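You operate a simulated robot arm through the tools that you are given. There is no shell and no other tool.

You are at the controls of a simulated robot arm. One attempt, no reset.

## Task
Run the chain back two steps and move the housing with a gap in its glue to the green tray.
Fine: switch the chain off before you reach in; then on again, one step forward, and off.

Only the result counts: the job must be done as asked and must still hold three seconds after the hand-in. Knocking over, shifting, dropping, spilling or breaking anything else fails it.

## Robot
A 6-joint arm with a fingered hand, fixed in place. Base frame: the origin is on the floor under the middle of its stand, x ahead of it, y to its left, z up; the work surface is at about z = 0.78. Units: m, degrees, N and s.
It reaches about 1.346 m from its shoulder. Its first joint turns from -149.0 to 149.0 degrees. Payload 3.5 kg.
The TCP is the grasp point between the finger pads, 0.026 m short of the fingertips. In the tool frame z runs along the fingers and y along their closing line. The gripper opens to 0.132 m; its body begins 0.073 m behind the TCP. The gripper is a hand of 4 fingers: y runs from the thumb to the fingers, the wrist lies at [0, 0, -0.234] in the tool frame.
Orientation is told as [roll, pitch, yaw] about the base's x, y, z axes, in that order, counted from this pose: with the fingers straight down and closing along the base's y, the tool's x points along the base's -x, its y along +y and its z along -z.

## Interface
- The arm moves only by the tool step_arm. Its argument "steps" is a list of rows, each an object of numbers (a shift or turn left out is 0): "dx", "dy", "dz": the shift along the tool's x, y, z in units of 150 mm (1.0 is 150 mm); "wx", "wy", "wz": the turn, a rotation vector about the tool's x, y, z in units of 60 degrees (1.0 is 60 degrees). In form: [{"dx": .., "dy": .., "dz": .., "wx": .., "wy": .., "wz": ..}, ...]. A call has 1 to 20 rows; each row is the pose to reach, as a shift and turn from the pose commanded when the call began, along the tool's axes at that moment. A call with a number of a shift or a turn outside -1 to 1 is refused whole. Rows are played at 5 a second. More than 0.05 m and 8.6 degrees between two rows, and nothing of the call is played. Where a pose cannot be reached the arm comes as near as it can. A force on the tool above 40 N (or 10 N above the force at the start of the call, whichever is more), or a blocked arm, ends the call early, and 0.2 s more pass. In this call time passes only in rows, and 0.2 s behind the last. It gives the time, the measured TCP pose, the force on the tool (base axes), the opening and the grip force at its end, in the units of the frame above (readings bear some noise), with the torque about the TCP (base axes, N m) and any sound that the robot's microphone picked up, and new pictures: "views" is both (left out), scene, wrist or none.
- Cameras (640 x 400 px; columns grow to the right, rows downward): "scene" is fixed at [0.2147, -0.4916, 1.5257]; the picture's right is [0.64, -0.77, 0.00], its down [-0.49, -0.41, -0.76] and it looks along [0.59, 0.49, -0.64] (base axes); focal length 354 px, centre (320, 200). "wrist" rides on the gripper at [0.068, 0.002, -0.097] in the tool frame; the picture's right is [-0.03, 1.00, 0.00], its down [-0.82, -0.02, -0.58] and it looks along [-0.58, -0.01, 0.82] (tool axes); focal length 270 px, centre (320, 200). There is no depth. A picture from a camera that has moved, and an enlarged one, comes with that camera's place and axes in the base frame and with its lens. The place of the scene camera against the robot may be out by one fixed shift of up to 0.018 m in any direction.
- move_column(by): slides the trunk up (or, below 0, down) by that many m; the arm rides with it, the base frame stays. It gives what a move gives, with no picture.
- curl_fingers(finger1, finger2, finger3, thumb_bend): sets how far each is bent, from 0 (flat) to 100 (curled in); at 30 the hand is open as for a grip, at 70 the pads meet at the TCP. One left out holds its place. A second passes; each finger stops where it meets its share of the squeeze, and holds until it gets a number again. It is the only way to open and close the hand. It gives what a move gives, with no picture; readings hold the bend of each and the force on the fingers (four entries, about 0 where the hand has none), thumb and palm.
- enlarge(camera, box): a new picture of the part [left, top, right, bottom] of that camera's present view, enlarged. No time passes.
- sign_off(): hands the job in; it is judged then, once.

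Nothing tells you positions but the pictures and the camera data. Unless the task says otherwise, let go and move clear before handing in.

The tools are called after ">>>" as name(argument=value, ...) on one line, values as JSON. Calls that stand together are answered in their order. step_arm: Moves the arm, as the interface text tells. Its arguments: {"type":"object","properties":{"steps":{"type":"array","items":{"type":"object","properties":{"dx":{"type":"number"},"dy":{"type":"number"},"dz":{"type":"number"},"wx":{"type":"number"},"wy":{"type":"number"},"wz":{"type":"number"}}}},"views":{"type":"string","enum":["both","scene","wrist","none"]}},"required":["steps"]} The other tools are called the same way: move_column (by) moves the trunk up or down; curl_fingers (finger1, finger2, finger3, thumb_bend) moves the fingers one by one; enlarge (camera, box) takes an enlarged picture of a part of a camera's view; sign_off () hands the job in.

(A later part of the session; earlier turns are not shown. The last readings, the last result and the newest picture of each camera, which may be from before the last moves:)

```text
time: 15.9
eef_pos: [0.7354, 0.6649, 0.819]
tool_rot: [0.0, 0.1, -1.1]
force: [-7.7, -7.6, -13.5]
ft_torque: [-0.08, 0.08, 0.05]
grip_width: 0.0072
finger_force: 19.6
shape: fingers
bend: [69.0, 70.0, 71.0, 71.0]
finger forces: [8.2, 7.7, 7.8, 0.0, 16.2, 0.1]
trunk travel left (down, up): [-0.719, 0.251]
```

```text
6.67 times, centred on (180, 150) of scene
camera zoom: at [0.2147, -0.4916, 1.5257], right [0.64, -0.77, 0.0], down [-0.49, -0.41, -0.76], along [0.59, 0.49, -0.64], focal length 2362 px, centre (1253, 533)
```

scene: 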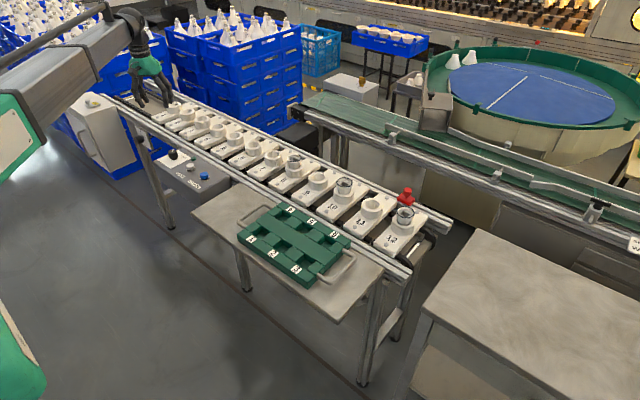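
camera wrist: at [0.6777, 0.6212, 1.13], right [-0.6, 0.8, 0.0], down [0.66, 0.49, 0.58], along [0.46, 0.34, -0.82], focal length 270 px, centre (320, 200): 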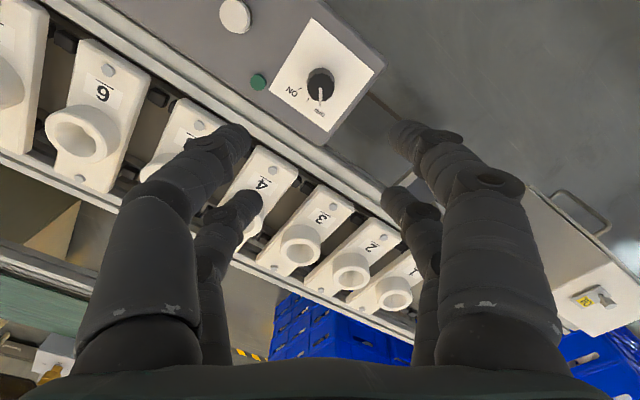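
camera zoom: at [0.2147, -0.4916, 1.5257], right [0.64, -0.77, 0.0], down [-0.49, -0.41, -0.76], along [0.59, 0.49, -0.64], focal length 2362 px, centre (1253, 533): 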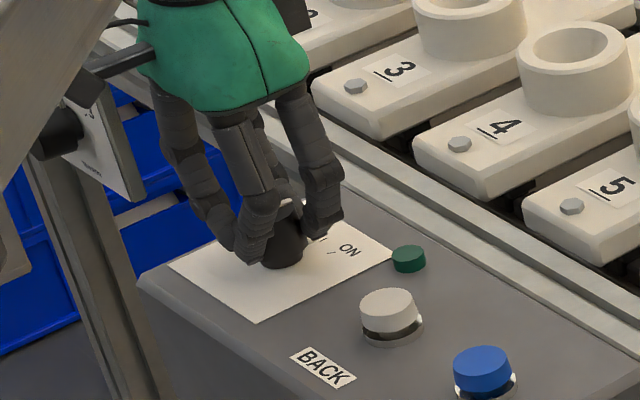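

The knob turns with the hand and is now midway; continuing toward ON.

>>> step_arm(steps=[{"wz": 0.1}, {"wz": 0.2}, {"wz": 0.3}, {"wz": 0.4}, {"wz": 0.5}, {"wz": 0.6}, {"wz": 0.64}], views="none")

>>> enlarge(camera="wrist", box=[160, 60, 480, 260])

>>> enlarge(camera="scene", box=[140, 120, 220, 180])

```text
time: 17.5
eef_pos: [0.7347, 0.6658, 0.8199]
tool_rot: [0.1, -0.1, -39.5]
force: [-8.3, -3.8, -11.2]
ft_torque: [-0.05, 0.11, 0.52]
grip_width: 0.0063
finger_force: 31.7
shape: fingers
bend: [70.0, 70.0, 71.0, 71.0]
finger forces: [19.4, 7.2, 22.1, 0.0, 15.5, 0.0]
trunk travel left (down, up): [-0.719, 0.251]
heard: click
```

```text
2.00 times, centred on (320, 160) of wrist
camera zoom: at [0.6835, 0.7094, 0.9156], right [0.66, 0.76, 0.0], down [0.62, -0.53, 0.58], along [0.44, -0.38, -0.82], focal length 541 px, centre (320, 280)
```

zoom: 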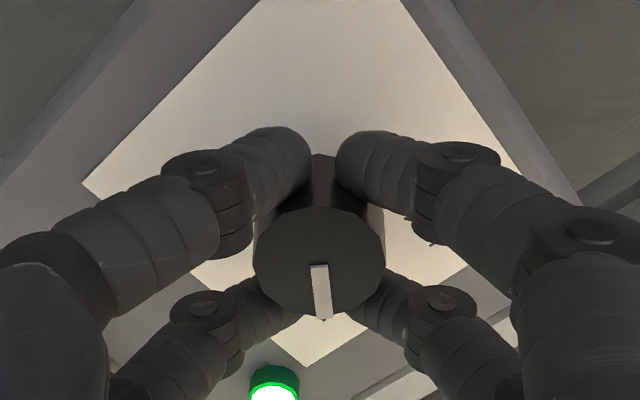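

```text
6.67 times, centred on (180, 150) of scene
camera zoom: at [0.2147, -0.4916, 1.5257], right [0.64, -0.77, 0.0], down [-0.49, -0.41, -0.76], along [0.59, 0.49, -0.64], focal length 2362 px, centre (1253, 533)
```

zoom: 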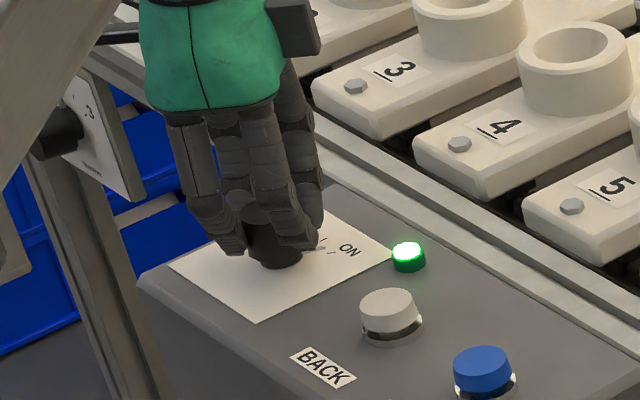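

Lamp is lit and a click was heard: the chain is ON. I'll release and lift straight up.

>>> curl_fingers(finger1=54, finger2=54, finger3=54, thumb_bend=54)

>>> step_arm(steps=[{"dz": -0.15}, {"dz": -0.3}, {"dz": -0.45}, {"dz": -0.6}], views="both")

>>> enlarge(camera="scene", box=[130, 100, 230, 180])

```text
time: 18.5
eef_pos: [0.7355, 0.6645, 0.8205]
tool_rot: [0.0, 0.0, -39.3]
force: [0.5, 0.0, 0.7]
ft_torque: [-0.02, 0.0, -0.02]
grip_width: 0.0519
finger_force: 0.0
shape: fingers
bend: [54.0, 54.0, 54.0, 54.0]
finger forces: [0.0, 0.0, 0.1, 0.0, 0.0, 0.0]
trunk travel left (down, up): [-0.719, 0.251]
```

```text
time: 19.5
eef_pos: [0.7361, 0.6645, 0.8199]
tool_rot: [0.0, 0.0, -39.4]
force: [0.6, -0.6, -0.3]
ft_torque: [0.01, 0.0, -0.03]
grip_width: 0.0519
finger_force: 0.1
shape: fingers
bend: [54.0, 54.0, 54.0, 54.0]
finger forces: [0.0, 0.0, 0.1, 0.0, 0.1, 0.1]
out of reach, approached as far as the arm can: row 1, 2, 3, 4
trunk travel left (down, up): [-0.719, 0.251]
camera wrist: at [0.6835, 0.7088, 0.916], right [0.65, 0.76, 0.0], down [0.62, -0.53, 0.58], along [0.44, -0.38, -0.82], focal length 270 px, centre (320, 200)
```

scene: 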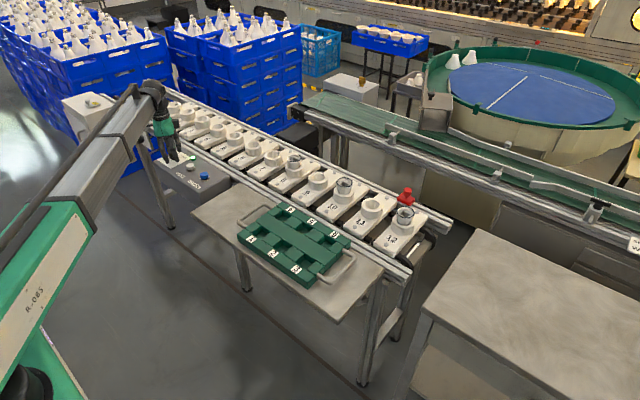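
wrist: 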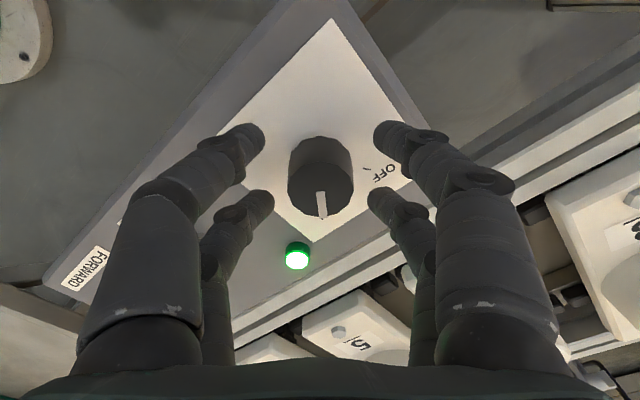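

```text
5.00 times, centred on (180, 140) of scene
camera zoom: at [0.2147, -0.4916, 1.5257], right [0.64, -0.77, 0.0], down [-0.49, -0.41, -0.76], along [0.59, 0.49, -0.64], focal length 1772 px, centre (1020, 500)
```

zoom: 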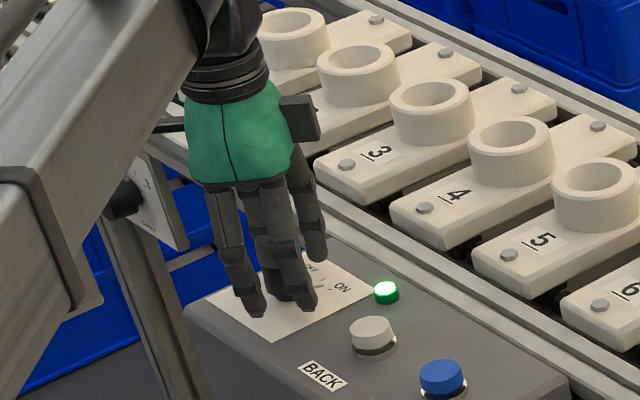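

The arm seems to have no vertical play of its own, so I'll use the trunk for height. Raising clear of the knob now.

>>> move_column(by=0.06)

>>> curl_fingers(finger1=70, finger2=70, finger3=70, thumb_bend=70)

>>> step_arm(steps=[{"wz": -0.11}, {"wz": -0.22}, {"wz": -0.33}, {"wz": -0.44}, {"wz": -0.55}, {"wz": -0.657}], views="wrist")

```text
time: 20.5
eef_pos: [0.736, 0.6637, 0.8802]
tool_rot: [-0.1, 0.0, -39.3]
force: [0.3, 0.3, -0.2]
ft_torque: [-0.03, 0.0, 0.01]
grip_width: 0.0518
finger_force: 0.0
shape: fingers
bend: [54.0, 54.0, 54.0, 54.0]
finger forces: [0.0, 0.0, 0.1, 0.1, 0.0, 0.0]
trunk travel left (down, up): [-0.779, 0.191]
```

```text
time: 21.5
eef_pos: [0.7355, 0.6652, 0.8806]
tool_rot: [0.1, 0.0, -39.4]
force: [0.5, -0.1, 0.5]
ft_torque: [0.0, -0.01, -0.01]
grip_width: 0.0015
finger_force: 0.1
shape: fingers
bend: [70.0, 70.0, 70.0, 70.0]
finger forces: [0.0, 0.0, 0.1, 0.1, 0.0, 0.0]
trunk travel left (down, up): [-0.779, 0.191]
```

```text
time: 22.9
eef_pos: [0.7351, 0.6646, 0.8793]
tool_rot: [0.1, 0.0, 0.2]
force: [0.4, 1.3, 0.5]
ft_torque: [-0.01, -0.04, 0.05]
grip_width: 0.0016
finger_force: 0.0
shape: fingers
bend: [70.0, 70.0, 70.0, 70.0]
finger forces: [0.0, 0.0, 0.0, 0.0, 0.0, 0.0]
trunk travel left (down, up): [-0.779, 0.191]
camera wrist: at [0.6668, 0.6656, 0.976], right [0.02, 1.0, 0.0], down [0.82, -0.02, 0.58], along [0.58, -0.01, -0.82], focal length 270 px, centre (320, 200)
```

wrist: 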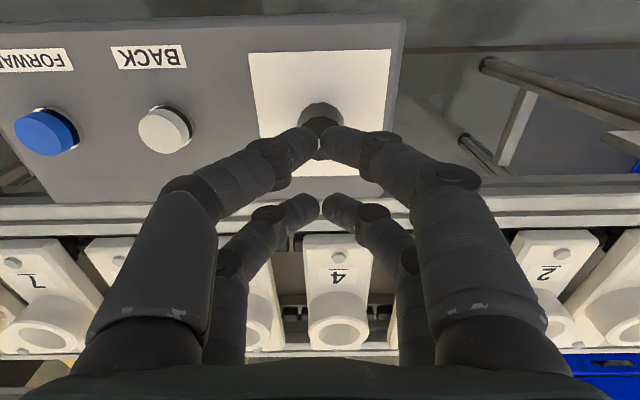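

Hand is back at yaw 0 and closed. Next I'll move over BACK so the far finger pair is above the white button.

>>> step_arm(steps=[{"dx": 0.05, "dy": -0.24}, {"dx": 0.1, "dy": -0.48}, {"dx": 0.15, "dy": -0.72}], views="both")

>>> enlarge(camera="wrist", box=[220, 80, 420, 205])

>>> enlarge(camera="scene", box=[140, 110, 240, 190])

```text
time: 23.7
eef_pos: [0.7121, 0.5568, 0.8796]
tool_rot: [-0.1, 0.0, 0.0]
force: [-0.5, 0.6, 0.1]
ft_torque: [0.01, -0.03, 0.03]
grip_width: 0.0013
finger_force: 0.0
shape: fingers
bend: [70.0, 70.0, 70.0, 70.0]
finger forces: [0.0, 0.1, 0.0, 0.0, 0.0, 0.1]
trunk travel left (down, up): [-0.779, 0.191]
camera wrist: at [0.6439, 0.5572, 0.976], right [0.03, 1.0, 0.0], down [0.82, -0.02, 0.58], along [0.58, -0.01, -0.82], focal length 270 px, centre (320, 200)
```

scene: 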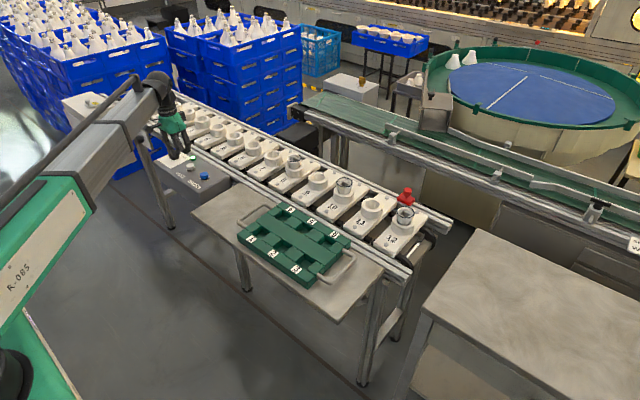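
wrist: 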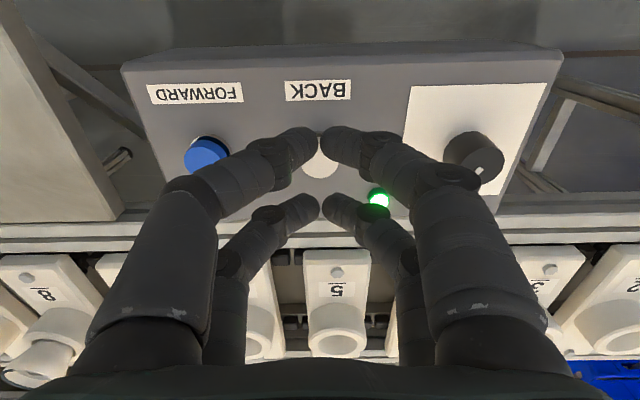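

```text
3.20 times, centred on (320, 142) of wrist
camera zoom: at [0.6439, 0.5572, 0.976], right [0.03, 1.0, 0.0], down [0.82, -0.02, 0.58], along [0.58, -0.01, -0.82], focal length 865 px, centre (320, 384)
```

zoom: 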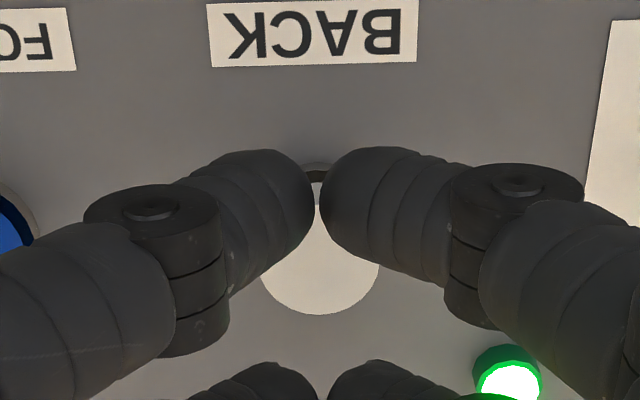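

```text
5.00 times, centred on (190, 150) of scene
camera zoom: at [0.2147, -0.4916, 1.5257], right [0.64, -0.77, 0.0], down [-0.49, -0.41, -0.76], along [0.59, 0.49, -0.64], focal length 1772 px, centre (970, 450)
```

zoom: 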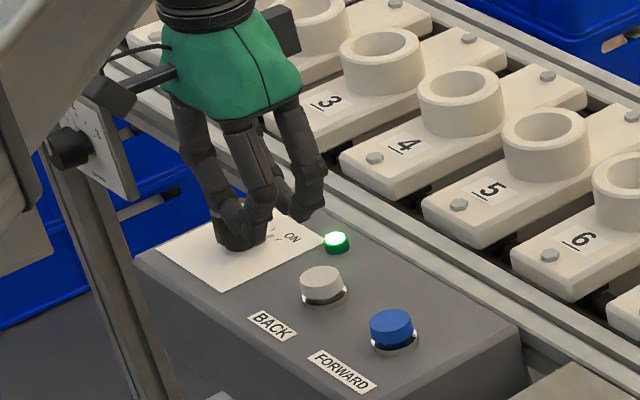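

The far finger pair is above the white button (top near z 0.795). I'll lower in stages and watch the force.

>>> move_column(by=-0.05)

>>> enlarge(camera="scene", box=[150, 120, 230, 180])

>>> enlarge(camera="wrist", box=[160, 60, 480, 260])

```text
time: 24.6
eef_pos: [0.712, 0.5568, 0.8291]
tool_rot: [0.0, 0.0, 0.0]
force: [0.6, 0.2, -0.7]
ft_torque: [-0.03, 0.0, -0.03]
grip_width: 0.0014
finger_force: 0.1
shape: fingers
bend: [70.0, 70.0, 70.0, 70.0]
finger forces: [0.0, 0.1, 0.0, 0.0, 0.0, 0.0]
trunk travel left (down, up): [-0.729, 0.241]
```

```text
6.67 times, centred on (190, 150) of scene
camera zoom: at [0.2147, -0.4916, 1.5257], right [0.64, -0.77, 0.0], down [-0.49, -0.41, -0.76], along [0.59, 0.49, -0.64], focal length 2362 px, centre (1187, 533)
```

zoom: 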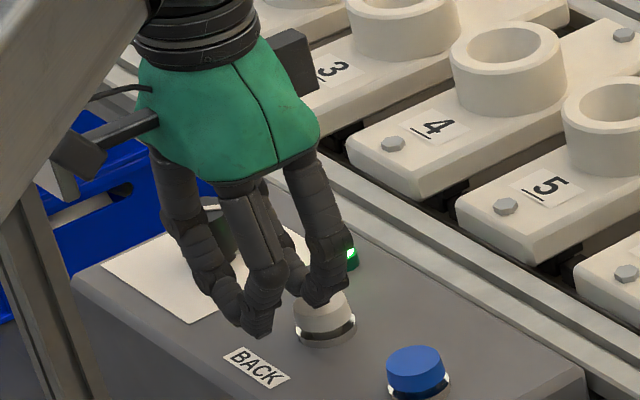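

```text
2.00 times, centred on (320, 160) of wrist
camera zoom: at [0.6443, 0.5574, 0.9261], right [0.03, 1.0, 0.0], down [0.82, -0.02, 0.58], along [0.58, -0.01, -0.82], focal length 541 px, centre (320, 280)
```

zoom: 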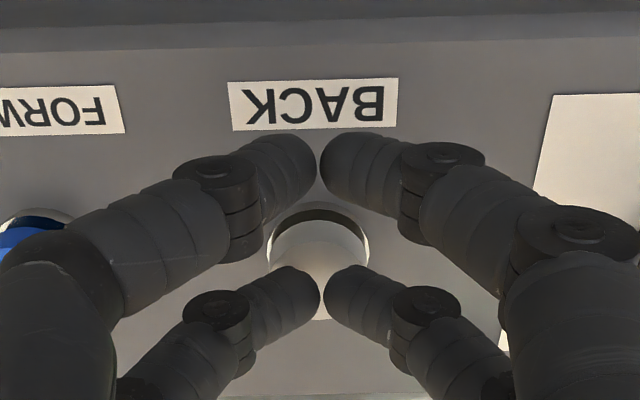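

The far pair hovers right above the white button; lowering gently.

>>> move_column(by=-0.007)

>>> enlarge(camera="scene", box=[170, 130, 220, 170])

```text
time: 25.2
eef_pos: [0.7127, 0.5552, 0.8241]
tool_rot: [0.0, 0.0, 0.1]
force: [-0.5, 0.6, 2.0]
ft_torque: [-0.02, -0.05, 0.0]
grip_width: 0.0014
finger_force: 0.6
shape: fingers
bend: [70.0, 70.0, 70.0, 70.0]
finger forces: [0.0, 0.9, 0.8, 0.0, 0.0, 0.1]
trunk travel left (down, up): [-0.722, 0.248]
heard: click
```

```text
10.00 times, centred on (195, 150) of scene
camera zoom: at [0.2147, -0.4916, 1.5257], right [0.64, -0.77, 0.0], down [-0.49, -0.41, -0.76], along [0.59, 0.49, -0.64], focal length 3543 px, centre (1570, 700)
```

zoom: 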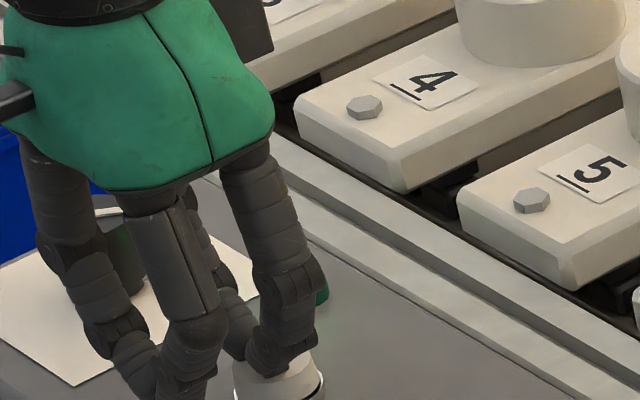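

A click was heard with light contact on fingers 2 and 3. I'll lift off and look at what the chain did.

>>> move_column(by=0.012)

>>> enlarge(camera="scene", box=[0, 0, 640, 400])

>>> enlarge(camera="scene", box=[150, 100, 310, 220])

```text
time: 25.8
eef_pos: [0.7135, 0.5568, 0.8361]
tool_rot: [0.1, 0.1, 0.0]
force: [-0.2, 0.5, -1.1]
ft_torque: [-0.01, 0.04, 0.01]
grip_width: 0.0017
finger_force: 0.0
shape: fingers
bend: [70.0, 70.0, 70.0, 70.0]
finger forces: [0.1, 0.0, 0.0, 0.1, 0.0, 0.0]
trunk travel left (down, up): [-0.734, 0.236]
```

```text
1.00 times, centred on (320, 200) of scene (not enlarged: the box is as wide or as high as the picture)
camera zoom: at [0.2147, -0.4916, 1.5257], right [0.64, -0.77, 0.0], down [-0.49, -0.41, -0.76], along [0.59, 0.49, -0.64], focal length 354 px, centre (320, 200)
```

zoom: 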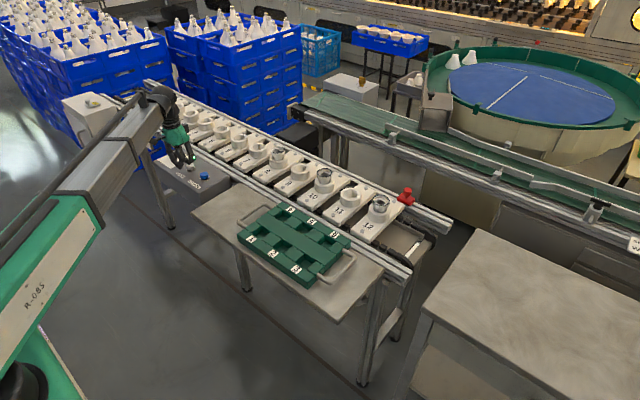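

```text
3.33 times, centred on (230, 160) of scene
camera zoom: at [0.2147, -0.4916, 1.5257], right [0.64, -0.77, 0.0], down [-0.49, -0.41, -0.76], along [0.59, 0.49, -0.64], focal length 1181 px, centre (620, 333)
```

zoom: 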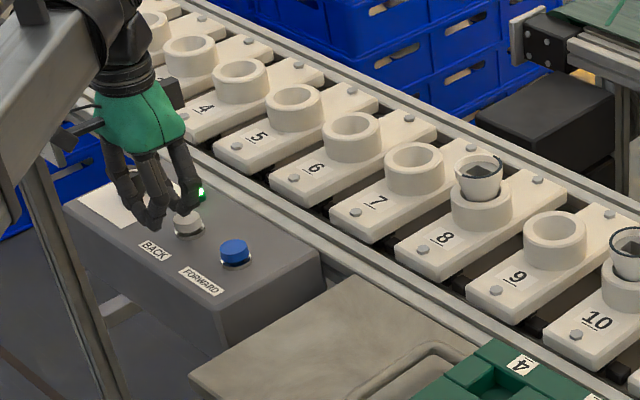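

The chain has moved back (toward +y). I'll let a moment pass to see it settle before the second press.

>>> step_arm(steps=[{}, {}, {}, {}, {}], views="none")

>>> enlarge(camera="scene", box=[150, 100, 310, 220])

>>> enlarge(camera="scene", box=[280, 140, 440, 260])

```text
time: 27.0
eef_pos: [0.7135, 0.5572, 0.8336]
tool_rot: [0.0, 0.0, 0.0]
force: [0.6, 0.0, 0.1]
ft_torque: [0.02, 0.02, 0.01]
grip_width: 0.0012
finger_force: 0.1
shape: fingers
bend: [70.0, 70.0, 70.0, 70.0]
finger forces: [0.0, 0.0, 0.1, 0.0, 0.1, 0.0]
trunk travel left (down, up): [-0.734, 0.236]
```

```text
3.33 times, centred on (230, 160) of scene
camera zoom: at [0.2147, -0.4916, 1.5257], right [0.64, -0.77, 0.0], down [-0.49, -0.41, -0.76], along [0.59, 0.49, -0.64], focal length 1181 px, centre (620, 333)
```

zoom: 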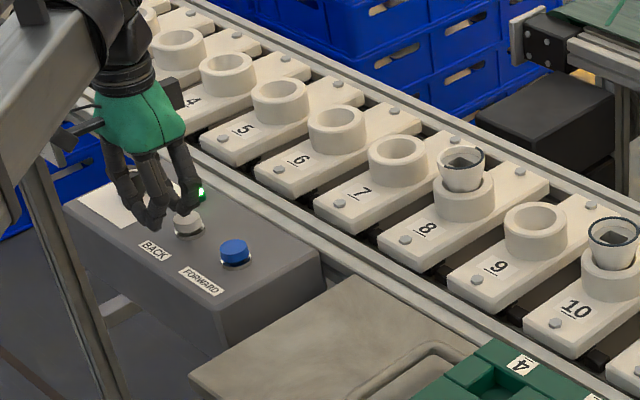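

```text
3.33 times, centred on (360, 200) of scene
camera zoom: at [0.2147, -0.4916, 1.5257], right [0.64, -0.77, 0.0], down [-0.49, -0.41, -0.76], along [0.59, 0.49, -0.64], focal length 1181 px, centre (187, 200)
```

zoom: 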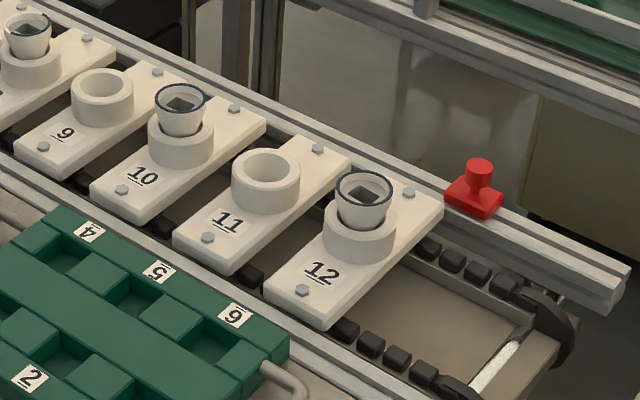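

Carrier 8 has shifted about one pitch; I'll verify it has stopped before pressing again.

>>> step_arm(steps=[{}, {}, {}, {}], views="none")

>>> enlarge(camera="scene", box=[150, 100, 310, 220])

```text
time: 28.0
eef_pos: [0.7131, 0.5559, 0.8354]
tool_rot: [0.0, -0.1, 0.0]
force: [0.2, 0.6, -0.6]
ft_torque: [-0.02, 0.02, -0.03]
grip_width: 0.0015
finger_force: 0.0
shape: fingers
bend: [70.0, 70.0, 70.0, 70.0]
finger forces: [0.0, 0.0, 0.1, 0.1, 0.0, 0.0]
trunk travel left (down, up): [-0.734, 0.236]
```

```text
3.33 times, centred on (230, 160) of scene
camera zoom: at [0.2147, -0.4916, 1.5257], right [0.64, -0.77, 0.0], down [-0.49, -0.41, -0.76], along [0.59, 0.49, -0.64], focal length 1181 px, centre (620, 333)
```

zoom: 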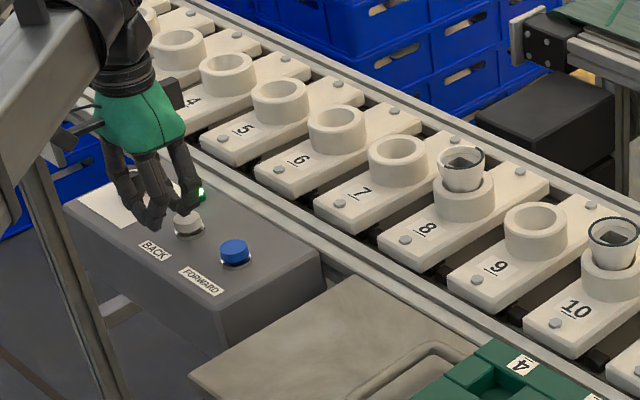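

One full step back (8 now sits where 7 was). Pressing BACK the second time.

>>> move_column(by=-0.012)

>>> move_column(by=0.012)

>>> step_arm(steps=[{}, {}, {}, {}, {}, {}, {}], views="none")

>>> enlarge(camera="scene", box=[150, 100, 310, 220])

```text
time: 28.6
eef_pos: [0.7133, 0.5563, 0.8226]
tool_rot: [0.0, 0.0, 0.0]
force: [0.8, -0.7, 0.7]
ft_torque: [0.02, -0.05, -0.03]
grip_width: 0.0011
finger_force: 0.8
shape: fingers
bend: [70.0, 70.0, 70.0, 70.0]
finger forces: [0.0, 0.9, 0.6, 0.0, 0.1, 0.0]
trunk travel left (down, up): [-0.722, 0.248]
heard: click
```

```text
time: 29.2
eef_pos: [0.7129, 0.5562, 0.8345]
tool_rot: [0.0, 0.1, 0.0]
force: [0.5, 0.1, -0.1]
ft_torque: [0.01, 0.01, -0.02]
grip_width: 0.0013
finger_force: 0.1
shape: fingers
bend: [70.0, 70.0, 70.0, 70.0]
finger forces: [0.0, 0.0, 0.0, 0.0, 0.0, 0.0]
trunk travel left (down, up): [-0.734, 0.236]
```

```text
time: 30.8
eef_pos: [0.7126, 0.5552, 0.8353]
tool_rot: [-0.1, -0.1, 0.0]
force: [-0.7, 0.0, 0.9]
ft_torque: [-0.01, -0.01, 0.01]
grip_width: 0.0012
finger_force: 0.0
shape: fingers
bend: [70.0, 70.0, 70.0, 70.0]
finger forces: [0.1, 0.0, 0.1, 0.0, 0.1, 0.0]
trunk travel left (down, up): [-0.734, 0.236]
```

```text
3.33 times, centred on (230, 160) of scene
camera zoom: at [0.2147, -0.4916, 1.5257], right [0.64, -0.77, 0.0], down [-0.49, -0.41, -0.76], along [0.59, 0.49, -0.64], focal length 1181 px, centre (620, 333)
```

zoom: 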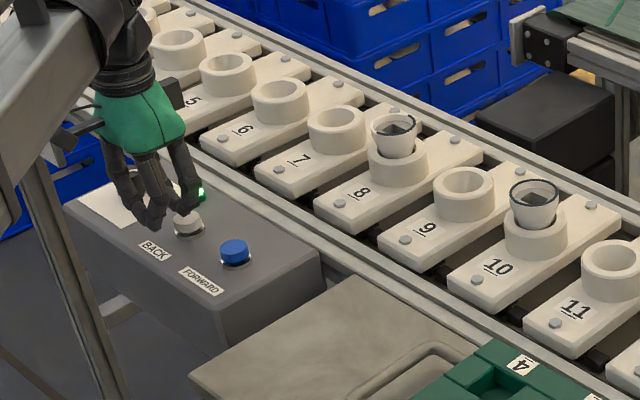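

Two steps back done (8 now where 6 was). Next: lift, return to the knob and switch OFF before reaching in.

>>> move_column(by=0.045)

>>> step_arm(steps=[{"dx": -0.05, "dy": 0.24, "wz": 0.11}, {"dx": -0.1, "dy": 0.48, "wz": 0.22}, {"dx": -0.15, "dy": 0.72, "wz": 0.33}, {"dx": -0.15, "dy": 0.72, "wz": 0.44}, {"dx": -0.15, "dy": 0.72, "wz": 0.55}, {"dx": -0.15, "dy": 0.72, "wz": 0.65}], views="none")

>>> curl_fingers(finger1=54, finger2=54, finger3=54, thumb_bend=54)

>>> enlarge(camera="wrist", box=[0, 0, 640, 400])

>>> enlarge(camera="scene", box=[0, 0, 640, 400])

```text
time: 31.6
eef_pos: [0.7127, 0.5557, 0.8787]
tool_rot: [0.1, 0.0, 0.0]
force: [0.1, 1.0, 0.2]
ft_torque: [-0.02, 0.01, -0.02]
grip_width: 0.0013
finger_force: 0.1
shape: fingers
bend: [70.0, 70.0, 70.0, 70.0]
finger forces: [0.0, 0.0, 0.0, 0.0, 0.0, 0.1]
trunk travel left (down, up): [-0.779, 0.191]
```

```text
time: 33.0
eef_pos: [0.7359, 0.6646, 0.8812]
tool_rot: [-0.1, 0.0, -39.1]
force: [0.5, 0.8, -0.1]
ft_torque: [-0.03, 0.03, 0.03]
grip_width: 0.0014
finger_force: 0.0
shape: fingers
bend: [70.0, 70.0, 70.0, 70.0]
finger forces: [0.0, 0.0, 0.0, 0.0, 0.1, 0.0]
trunk travel left (down, up): [-0.779, 0.191]
```

```text
time: 34.0
eef_pos: [0.734, 0.6641, 0.8799]
tool_rot: [0.0, 0.0, -39.0]
force: [0.5, -0.4, -0.5]
ft_torque: [0.0, 0.02, -0.02]
grip_width: 0.0519
finger_force: 0.1
shape: fingers
bend: [54.0, 54.0, 54.0, 54.0]
finger forces: [0.0, 0.0, 0.1, 0.0, 0.0, 0.0]
trunk travel left (down, up): [-0.779, 0.191]
```

```text
1.00 times, centred on (320, 200) of wrist (not enlarged: the box is as wide or as high as the picture)
camera zoom: at [0.6834, 0.7082, 0.976], right [0.65, 0.76, 0.0], down [0.62, -0.53, 0.58], along [0.44, -0.37, -0.82], focal length 270 px, centre (320, 200)
```

zoom: 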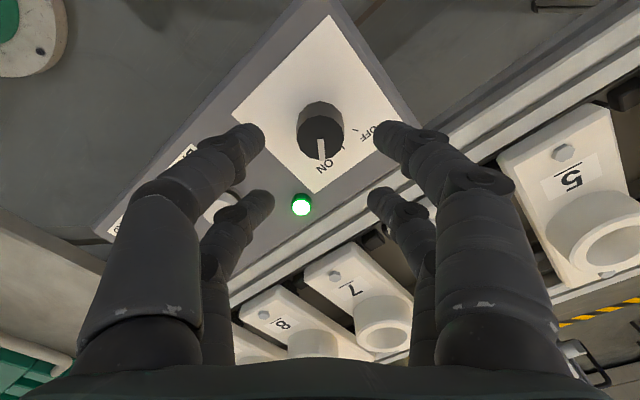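

```text
1.00 times, centred on (320, 200) of scene (not enlarged: the box is as wide or as high as the picture)
camera zoom: at [0.2147, -0.4916, 1.5257], right [0.64, -0.77, 0.0], down [-0.49, -0.41, -0.76], along [0.59, 0.49, -0.64], focal length 354 px, centre (320, 200)
```

zoom: 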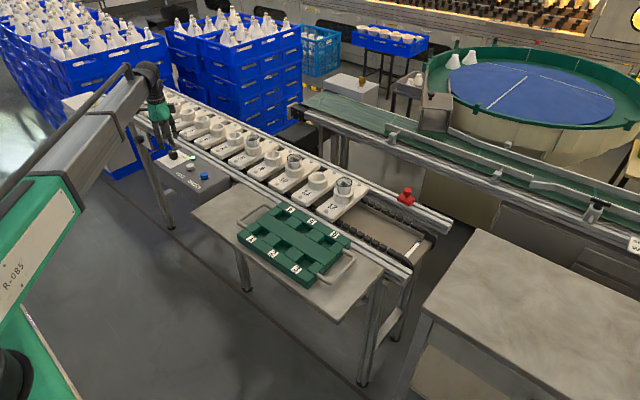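

Positioned over the knob at ON with hand part-open. Lowering, gripping and turning back to OFF.

>>> move_column(by=-0.06)

>>> curl_fingers(finger1=80, finger2=80, finger3=80, thumb_bend=80)

>>> enlarge(camera="wrist", box=[160, 60, 480, 260])

```text
time: 35.0
eef_pos: [0.7342, 0.6644, 0.8194]
tool_rot: [0.0, 0.0, -39.0]
force: [0.2, 0.5, 0.6]
ft_torque: [-0.03, -0.01, 0.01]
grip_width: 0.0516
finger_force: 0.0
shape: fingers
bend: [54.0, 54.0, 54.0, 54.0]
finger forces: [0.0, 0.0, 0.0, 0.0, 0.0, 0.0]
trunk travel left (down, up): [-0.719, 0.251]
```

```text
time: 36.0
eef_pos: [0.7358, 0.6639, 0.8187]
tool_rot: [-0.2, 0.0, -39.1]
force: [-5.7, -5.7, -12.1]
ft_torque: [-0.07, 0.1, 0.12]
grip_width: 0.0099
finger_force: 19.6
shape: fingers
bend: [69.0, 71.0, 71.0, 66.0]
finger forces: [8.0, 8.4, 8.7, 0.0, 14.8, 0.0]
trunk travel left (down, up): [-0.719, 0.251]
```

```text
2.00 times, centred on (320, 160) of wrist
camera zoom: at [0.6834, 0.7083, 0.9153], right [0.65, 0.76, 0.0], down [0.62, -0.53, 0.58], along [0.44, -0.38, -0.82], focal length 541 px, centre (320, 280)
```

zoom: 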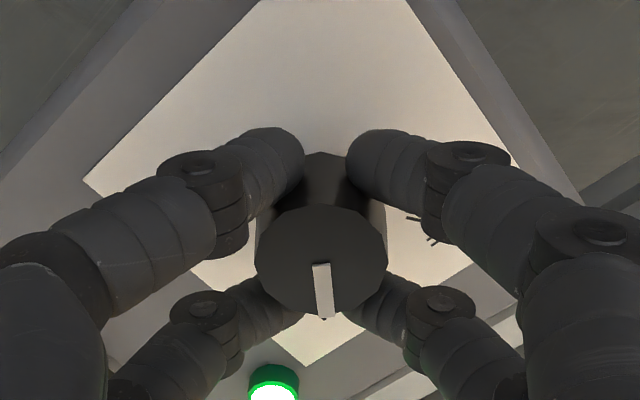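

Grip is firm again. Turning counter-clockwise to OFF.

>>> step_arm(steps=[{"wz": -0.1}, {"wz": -0.2}, {"wz": -0.3}, {"wz": -0.4}, {"wz": -0.5}, {"wz": -0.6}, {"wz": -0.65}], views="none")

>>> step_arm(steps=[{"wz": -0.1}, {"wz": -0.2}, {"wz": -0.3}, {"wz": -0.4}, {"wz": -0.5}, {"wz": -0.6}, {"wz": -0.65}], views="none")

>>> enlarge(camera="wrist", box=[160, 60, 480, 260])

>>> enlarge(camera="scene", box=[140, 120, 220, 180])

```text
time: 37.6
eef_pos: [0.7362, 0.6641, 0.8191]
tool_rot: [0.0, 0.0, 0.1]
force: [-3.5, -3.5, -11.4]
ft_torque: [-0.04, 0.04, 0.02]
grip_width: 0.0098
finger_force: 20.8
shape: fingers
bend: [69.0, 71.0, 71.0, 67.0]
finger forces: [9.2, 10.1, 6.9, 0.1, 15.8, 0.0]
trunk travel left (down, up): [-0.719, 0.251]
heard: click
```

```text
time: 39.2
eef_pos: [0.7365, 0.6646, 0.819]
tool_rot: [0.0, 0.0, 39.1]
force: [0.9, -1.0, -10.7]
ft_torque: [0.03, 0.03, -0.15]
grip_width: 0.0087
finger_force: 24.7
shape: fingers
bend: [69.0, 71.0, 72.0, 68.0]
finger forces: [8.7, 16.2, 6.6, 0.0, 18.0, 0.1]
trunk travel left (down, up): [-0.719, 0.251]
```

```text
2.00 times, centred on (320, 160) of wrist
camera zoom: at [0.6822, 0.6227, 0.9151], right [-0.61, 0.79, 0.0], down [0.65, 0.5, 0.58], along [0.46, 0.35, -0.82], focal length 541 px, centre (320, 280)
```

zoom: 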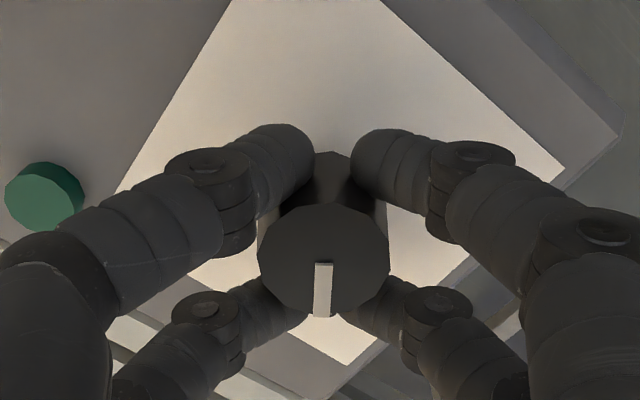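

```text
6.67 times, centred on (180, 150) of scene
camera zoom: at [0.2147, -0.4916, 1.5257], right [0.64, -0.77, 0.0], down [-0.49, -0.41, -0.76], along [0.59, 0.49, -0.64], focal length 2362 px, centre (1253, 533)
```

zoom: 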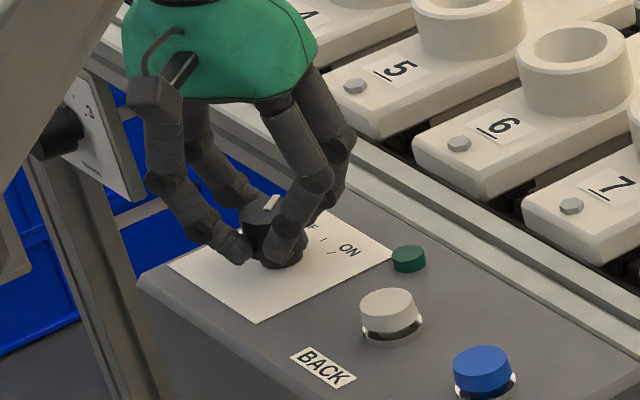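

Lamp is dark, the chain is OFF. I'll release the knob and rise.

>>> curl_fingers(finger1=52, finger2=52, finger3=52, thumb_bend=52)

>>> move_column(by=0.2)

>>> step_arm(steps=[{"wz": 0.11, "dy": -0.1}, {"wz": 0.22, "dy": -0.2}, {"wz": 0.33, "dy": -0.3}, {"wz": 0.44, "dy": -0.4}, {"wz": 0.55, "dy": -0.5}, {"wz": 0.652, "dy": -0.6}], views="both")

```text
time: 40.2
eef_pos: [0.7359, 0.6637, 0.8208]
tool_rot: [0.0, 0.0, 39.1]
force: [-0.5, 0.9, -0.2]
ft_torque: [0.01, -0.01, -0.01]
grip_width: 0.0586
finger_force: 0.1
shape: fingers
bend: [52.0, 52.0, 52.0, 52.0]
finger forces: [0.0, 0.0, 0.0, 0.1, 0.0, 0.0]
trunk travel left (down, up): [-0.719, 0.251]
```

```text
time: 42.4
eef_pos: [0.7352, 0.6651, 1.02]
tool_rot: [0.0, 0.0, 39.0]
force: [0.5, 0.5, 0.4]
ft_torque: [0.0, 0.04, -0.01]
grip_width: 0.0587
finger_force: 0.1
shape: fingers
bend: [52.0, 52.0, 52.0, 52.0]
finger forces: [0.1, 0.0, 0.1, 0.0, 0.0, 0.0]
trunk travel left (down, up): [-0.919, 0.051]
```

```text
time: 43.8
eef_pos: [0.794, 0.5947, 1.0206]
tool_rot: [-0.1, 0.0, -0.3]
force: [-0.6, -0.2, 0.3]
ft_torque: [0.0, -0.01, -0.01]
grip_width: 0.0585
finger_force: 0.1
shape: fingers
bend: [52.0, 52.0, 52.0, 52.0]
finger forces: [0.1, 0.1, 0.0, 0.1, 0.0, 0.0]
trunk travel left (down, up): [-0.919, 0.051]
camera wrist: at [0.7242, 0.596, 1.116], right [0.03, 1.0, 0.0], down [0.82, -0.02, 0.58], along [0.58, -0.02, -0.82], focal length 270 px, centre (320, 200)
```

scene: 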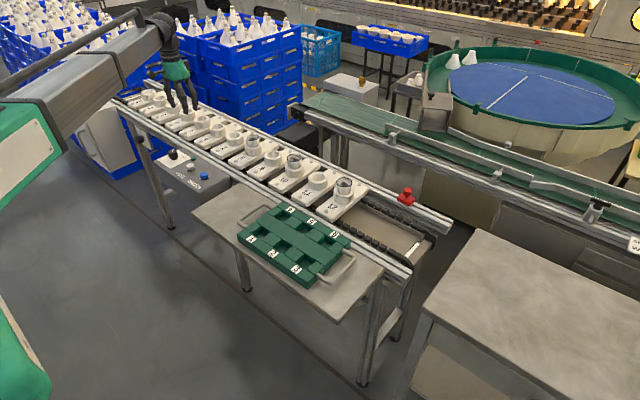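
wrist: 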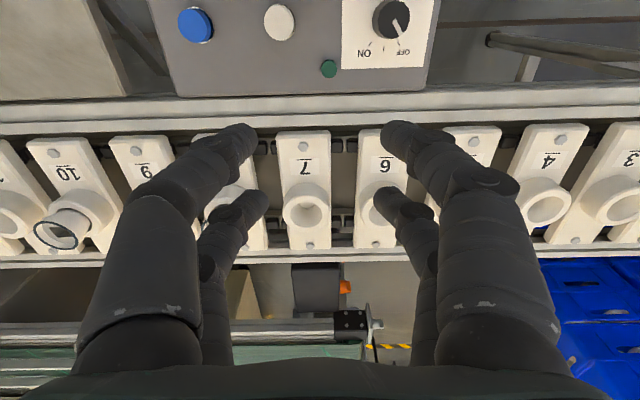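

Now I'll move over carrier 8, slightly short of it so the wrist camera sees the housing clearly.

>>> step_arm(steps=[{"dx": -0.1, "dy": -0.24}, {"dx": -0.2, "dy": -0.48}, {"dx": -0.3, "dy": -0.72}, {"dx": -0.4, "dy": -0.94}], views="wrist")

>>> enlarge(camera="wrist", box=[240, 90, 400, 190])

>>> enlarge(camera="scene", box=[200, 90, 300, 180])

```text
time: 44.8
eef_pos: [0.8523, 0.4535, 1.0201]
tool_rot: [0.0, 0.0, -0.2]
force: [-0.1, -0.7, 1.0]
ft_torque: [0.02, 0.01, -0.01]
grip_width: 0.0588
finger_force: 0.0
shape: fingers
bend: [52.0, 52.0, 52.0, 52.0]
finger forces: [0.1, 0.0, 0.1, 0.1, 0.1, 0.0]
trunk travel left (down, up): [-0.919, 0.051]
camera wrist: at [0.7836, 0.4546, 1.1161], right [0.03, 1.0, 0.0], down [0.82, -0.02, 0.58], along [0.58, -0.02, -0.82], focal length 270 px, centre (320, 200)
```

wrist: 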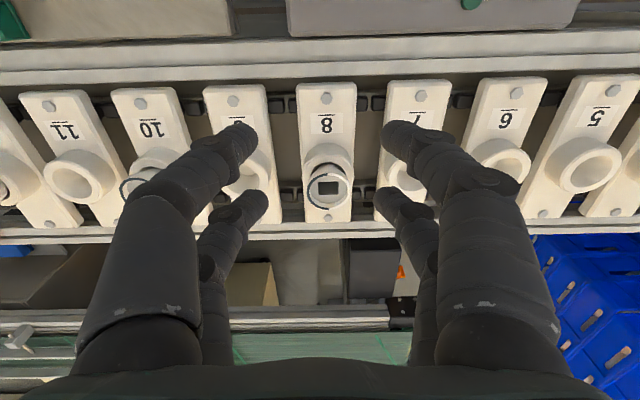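

```text
4.00 times, centred on (320, 140) of wrist
camera zoom: at [0.7836, 0.4546, 1.1161], right [0.03, 1.0, 0.0], down [0.82, -0.02, 0.58], along [0.58, -0.02, -0.82], focal length 1081 px, centre (320, 440)
```

zoom: 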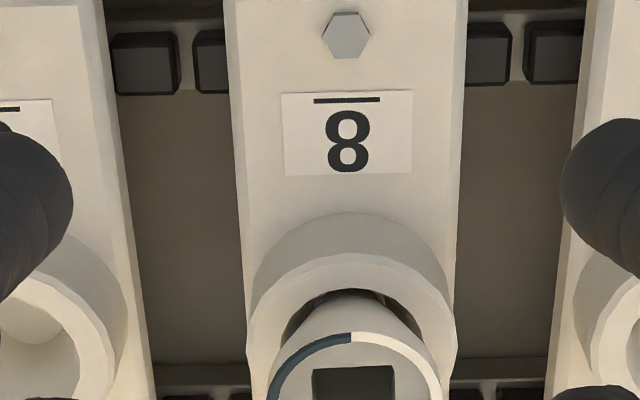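

```text
4.44 times, centred on (250, 135) of scene
camera zoom: at [0.2147, -0.4916, 1.5257], right [0.64, -0.77, 0.0], down [-0.49, -0.41, -0.76], along [0.59, 0.49, -0.64], focal length 1575 px, centre (631, 489)
```

zoom: 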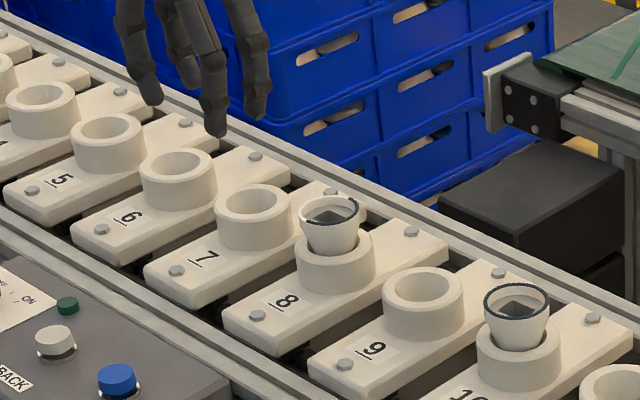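

Housing on carrier 8 clearly shows the half-missing bead. I'll zoom to fix its position precisely.

>>> enlarge(camera="wrist", box=[280, 130, 380, 230])

>>> enlarge(camera="scene", box=[304, 125, 334, 155])

>>> enlarge(camera="scene", box=[300, 120, 360, 160])

```text
4.00 times, centred on (330, 180) of wrist
camera zoom: at [0.7836, 0.4546, 1.1161], right [0.03, 1.0, 0.0], down [0.82, -0.02, 0.58], along [0.58, -0.02, -0.82], focal length 1081 px, centre (280, 280)
```

zoom: 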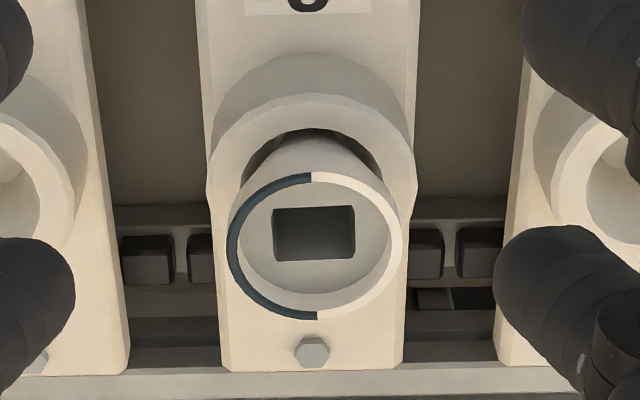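

```text
13.33 times, centred on (319, 140) of scene
camera zoom: at [0.2147, -0.4916, 1.5257], right [0.64, -0.77, 0.0], down [-0.49, -0.41, -0.76], along [0.59, 0.49, -0.64], focal length 4724 px, centre (333, 1000)
```

zoom: 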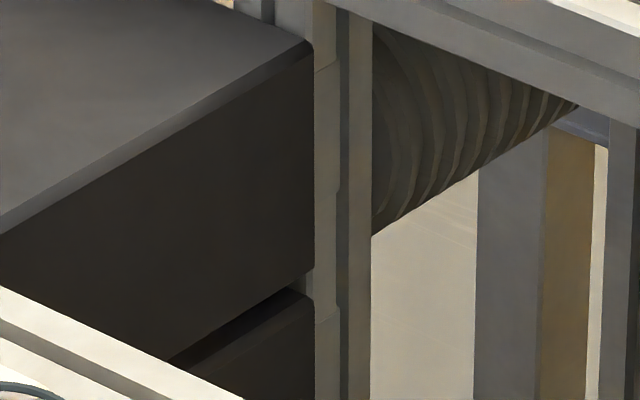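

```text
10.00 times, centred on (330, 140) of scene
camera zoom: at [0.2147, -0.4916, 1.5257], right [0.64, -0.77, 0.0], down [-0.49, -0.41, -0.76], along [0.59, 0.49, -0.64], focal length 3543 px, centre (220, 800)
```

zoom: 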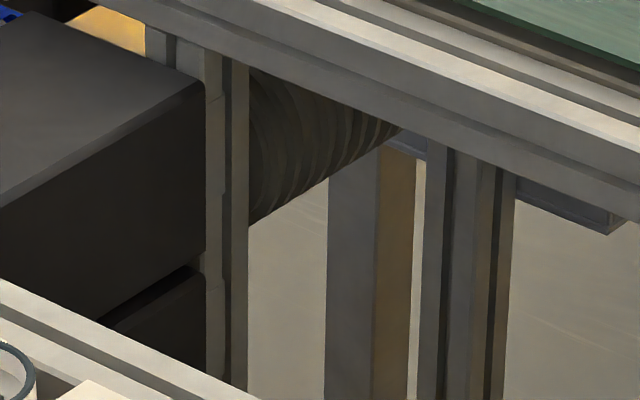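

Housing 8 is at about (0.957, 0.460), rim near z 0.855. I'll open the grip a little and centre above it.

>>> curl_fingers(finger1=45, finger2=45, finger3=45, thumb_bend=45)

>>> step_arm(steps=[{"dx": -0.2, "dy": 0.02}, {"dx": -0.4, "dy": 0.043}, {"dx": -0.6, "dy": 0.043}, {"dx": -0.698, "dy": 0.043}], views="wrist")

>>> enlarge(camera="wrist", box=[270, 40, 370, 140])

>>> enlarge(camera="scene", box=[200, 80, 300, 180])

```text
time: 45.8
eef_pos: [0.8521, 0.4535, 1.0209]
tool_rot: [0.0, 0.1, -0.1]
force: [0.0, -1.1, 0.1]
ft_torque: [-0.01, 0.0, -0.01]
grip_width: 0.082
finger_force: 0.1
shape: fingers
bend: [45.0, 45.0, 45.0, 45.0]
finger forces: [0.0, 0.0, 0.0, 0.0, 0.0, 0.0]
trunk travel left (down, up): [-0.919, 0.051]
```

```text
time: 46.8
eef_pos: [0.9583, 0.4596, 1.0193]
tool_rot: [-0.1, 0.0, -0.1]
force: [1.3, 0.4, -0.8]
ft_torque: [0.02, -0.03, -0.02]
grip_width: 0.0826
finger_force: 0.1
shape: fingers
bend: [45.0, 45.0, 45.0, 45.0]
finger forces: [0.1, 0.0, 0.0, 0.1, 0.0, 0.0]
trunk travel left (down, up): [-0.919, 0.051]
camera wrist: at [0.889, 0.4606, 1.1159], right [0.03, 1.0, 0.0], down [0.82, -0.02, 0.58], along [0.58, -0.02, -0.82], focal length 270 px, centre (320, 200)
```

wrist: 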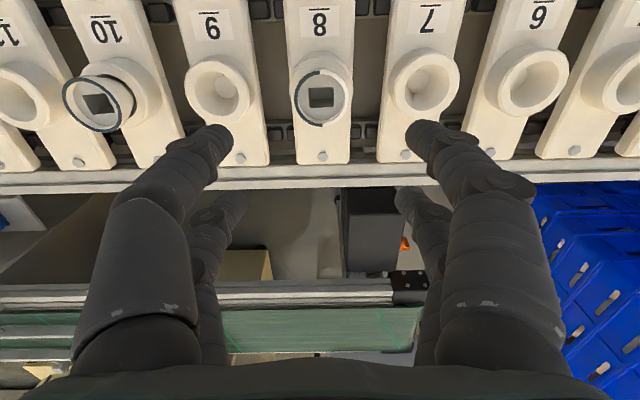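

```text
4.00 times, centred on (320, 90) of wrist
camera zoom: at [0.889, 0.4606, 1.1159], right [0.03, 1.0, 0.0], down [0.82, -0.02, 0.58], along [0.58, -0.02, -0.82], focal length 1081 px, centre (320, 640)
```

zoom: 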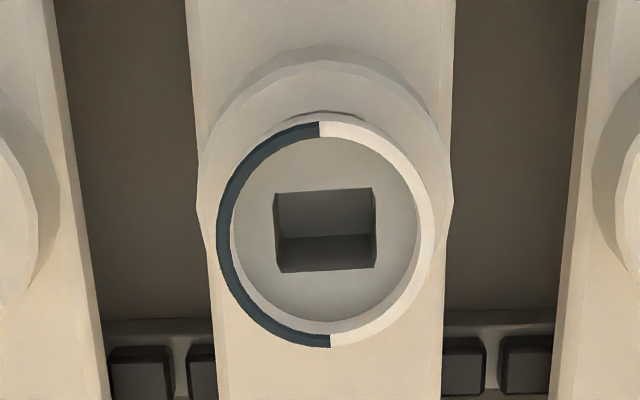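

```text
4.00 times, centred on (250, 130) of scene
camera zoom: at [0.2147, -0.4916, 1.5257], right [0.64, -0.77, 0.0], down [-0.49, -0.41, -0.76], along [0.59, 0.49, -0.64], focal length 1417 px, centre (600, 480)
```

zoom: 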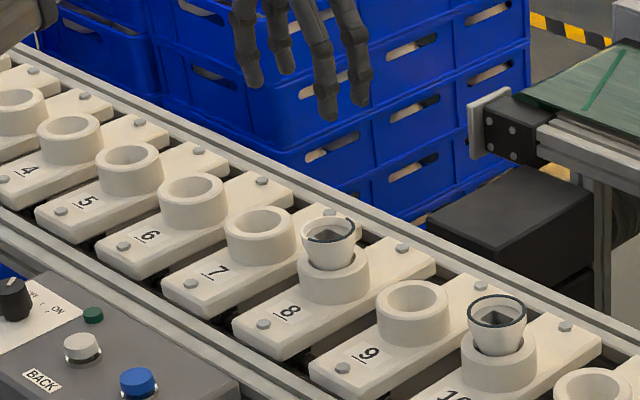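

Centred to within a couple of mm (axis ≈ (0.957, 0.4595), rim z ≈ 0.853). Lowering the trunk to just above the rim first.

>>> move_column(by=-0.12)

>>> enlarge(camera="scene", box=[210, 90, 300, 170])

>>> enlarge(camera="wrist", box=[160, 60, 480, 260])

```text
time: 48.3
eef_pos: [0.9571, 0.4587, 0.9002]
tool_rot: [0.0, 0.0, -0.1]
force: [-0.6, -0.7, 0.5]
ft_torque: [-0.01, 0.02, 0.02]
grip_width: 0.0822
finger_force: 0.1
shape: fingers
bend: [45.0, 45.0, 45.0, 45.0]
finger forces: [0.0, 0.0, 0.0, 0.1, 0.0, 0.0]
trunk travel left (down, up): [-0.799, 0.171]
```

```text
5.00 times, centred on (255, 130) of scene
camera zoom: at [0.2147, -0.4916, 1.5257], right [0.64, -0.77, 0.0], down [-0.49, -0.41, -0.76], along [0.59, 0.49, -0.64], focal length 1772 px, centre (645, 550)
```

zoom: 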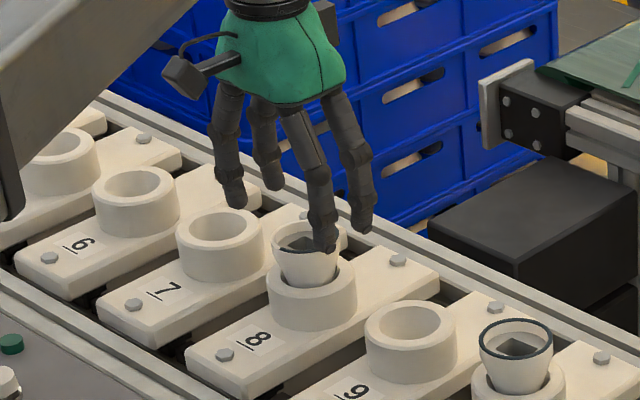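

```text
2.00 times, centred on (320, 160) of wrist
camera zoom: at [0.8884, 0.4608, 0.9961], right [0.03, 1.0, 0.0], down [0.82, -0.02, 0.58], along [0.58, -0.02, -0.82], focal length 541 px, centre (320, 280)
```

zoom: 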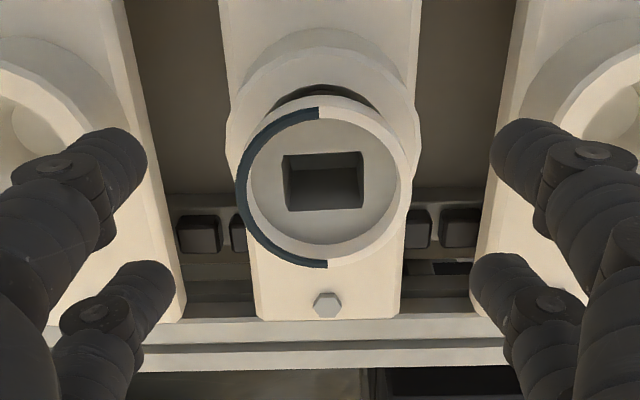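

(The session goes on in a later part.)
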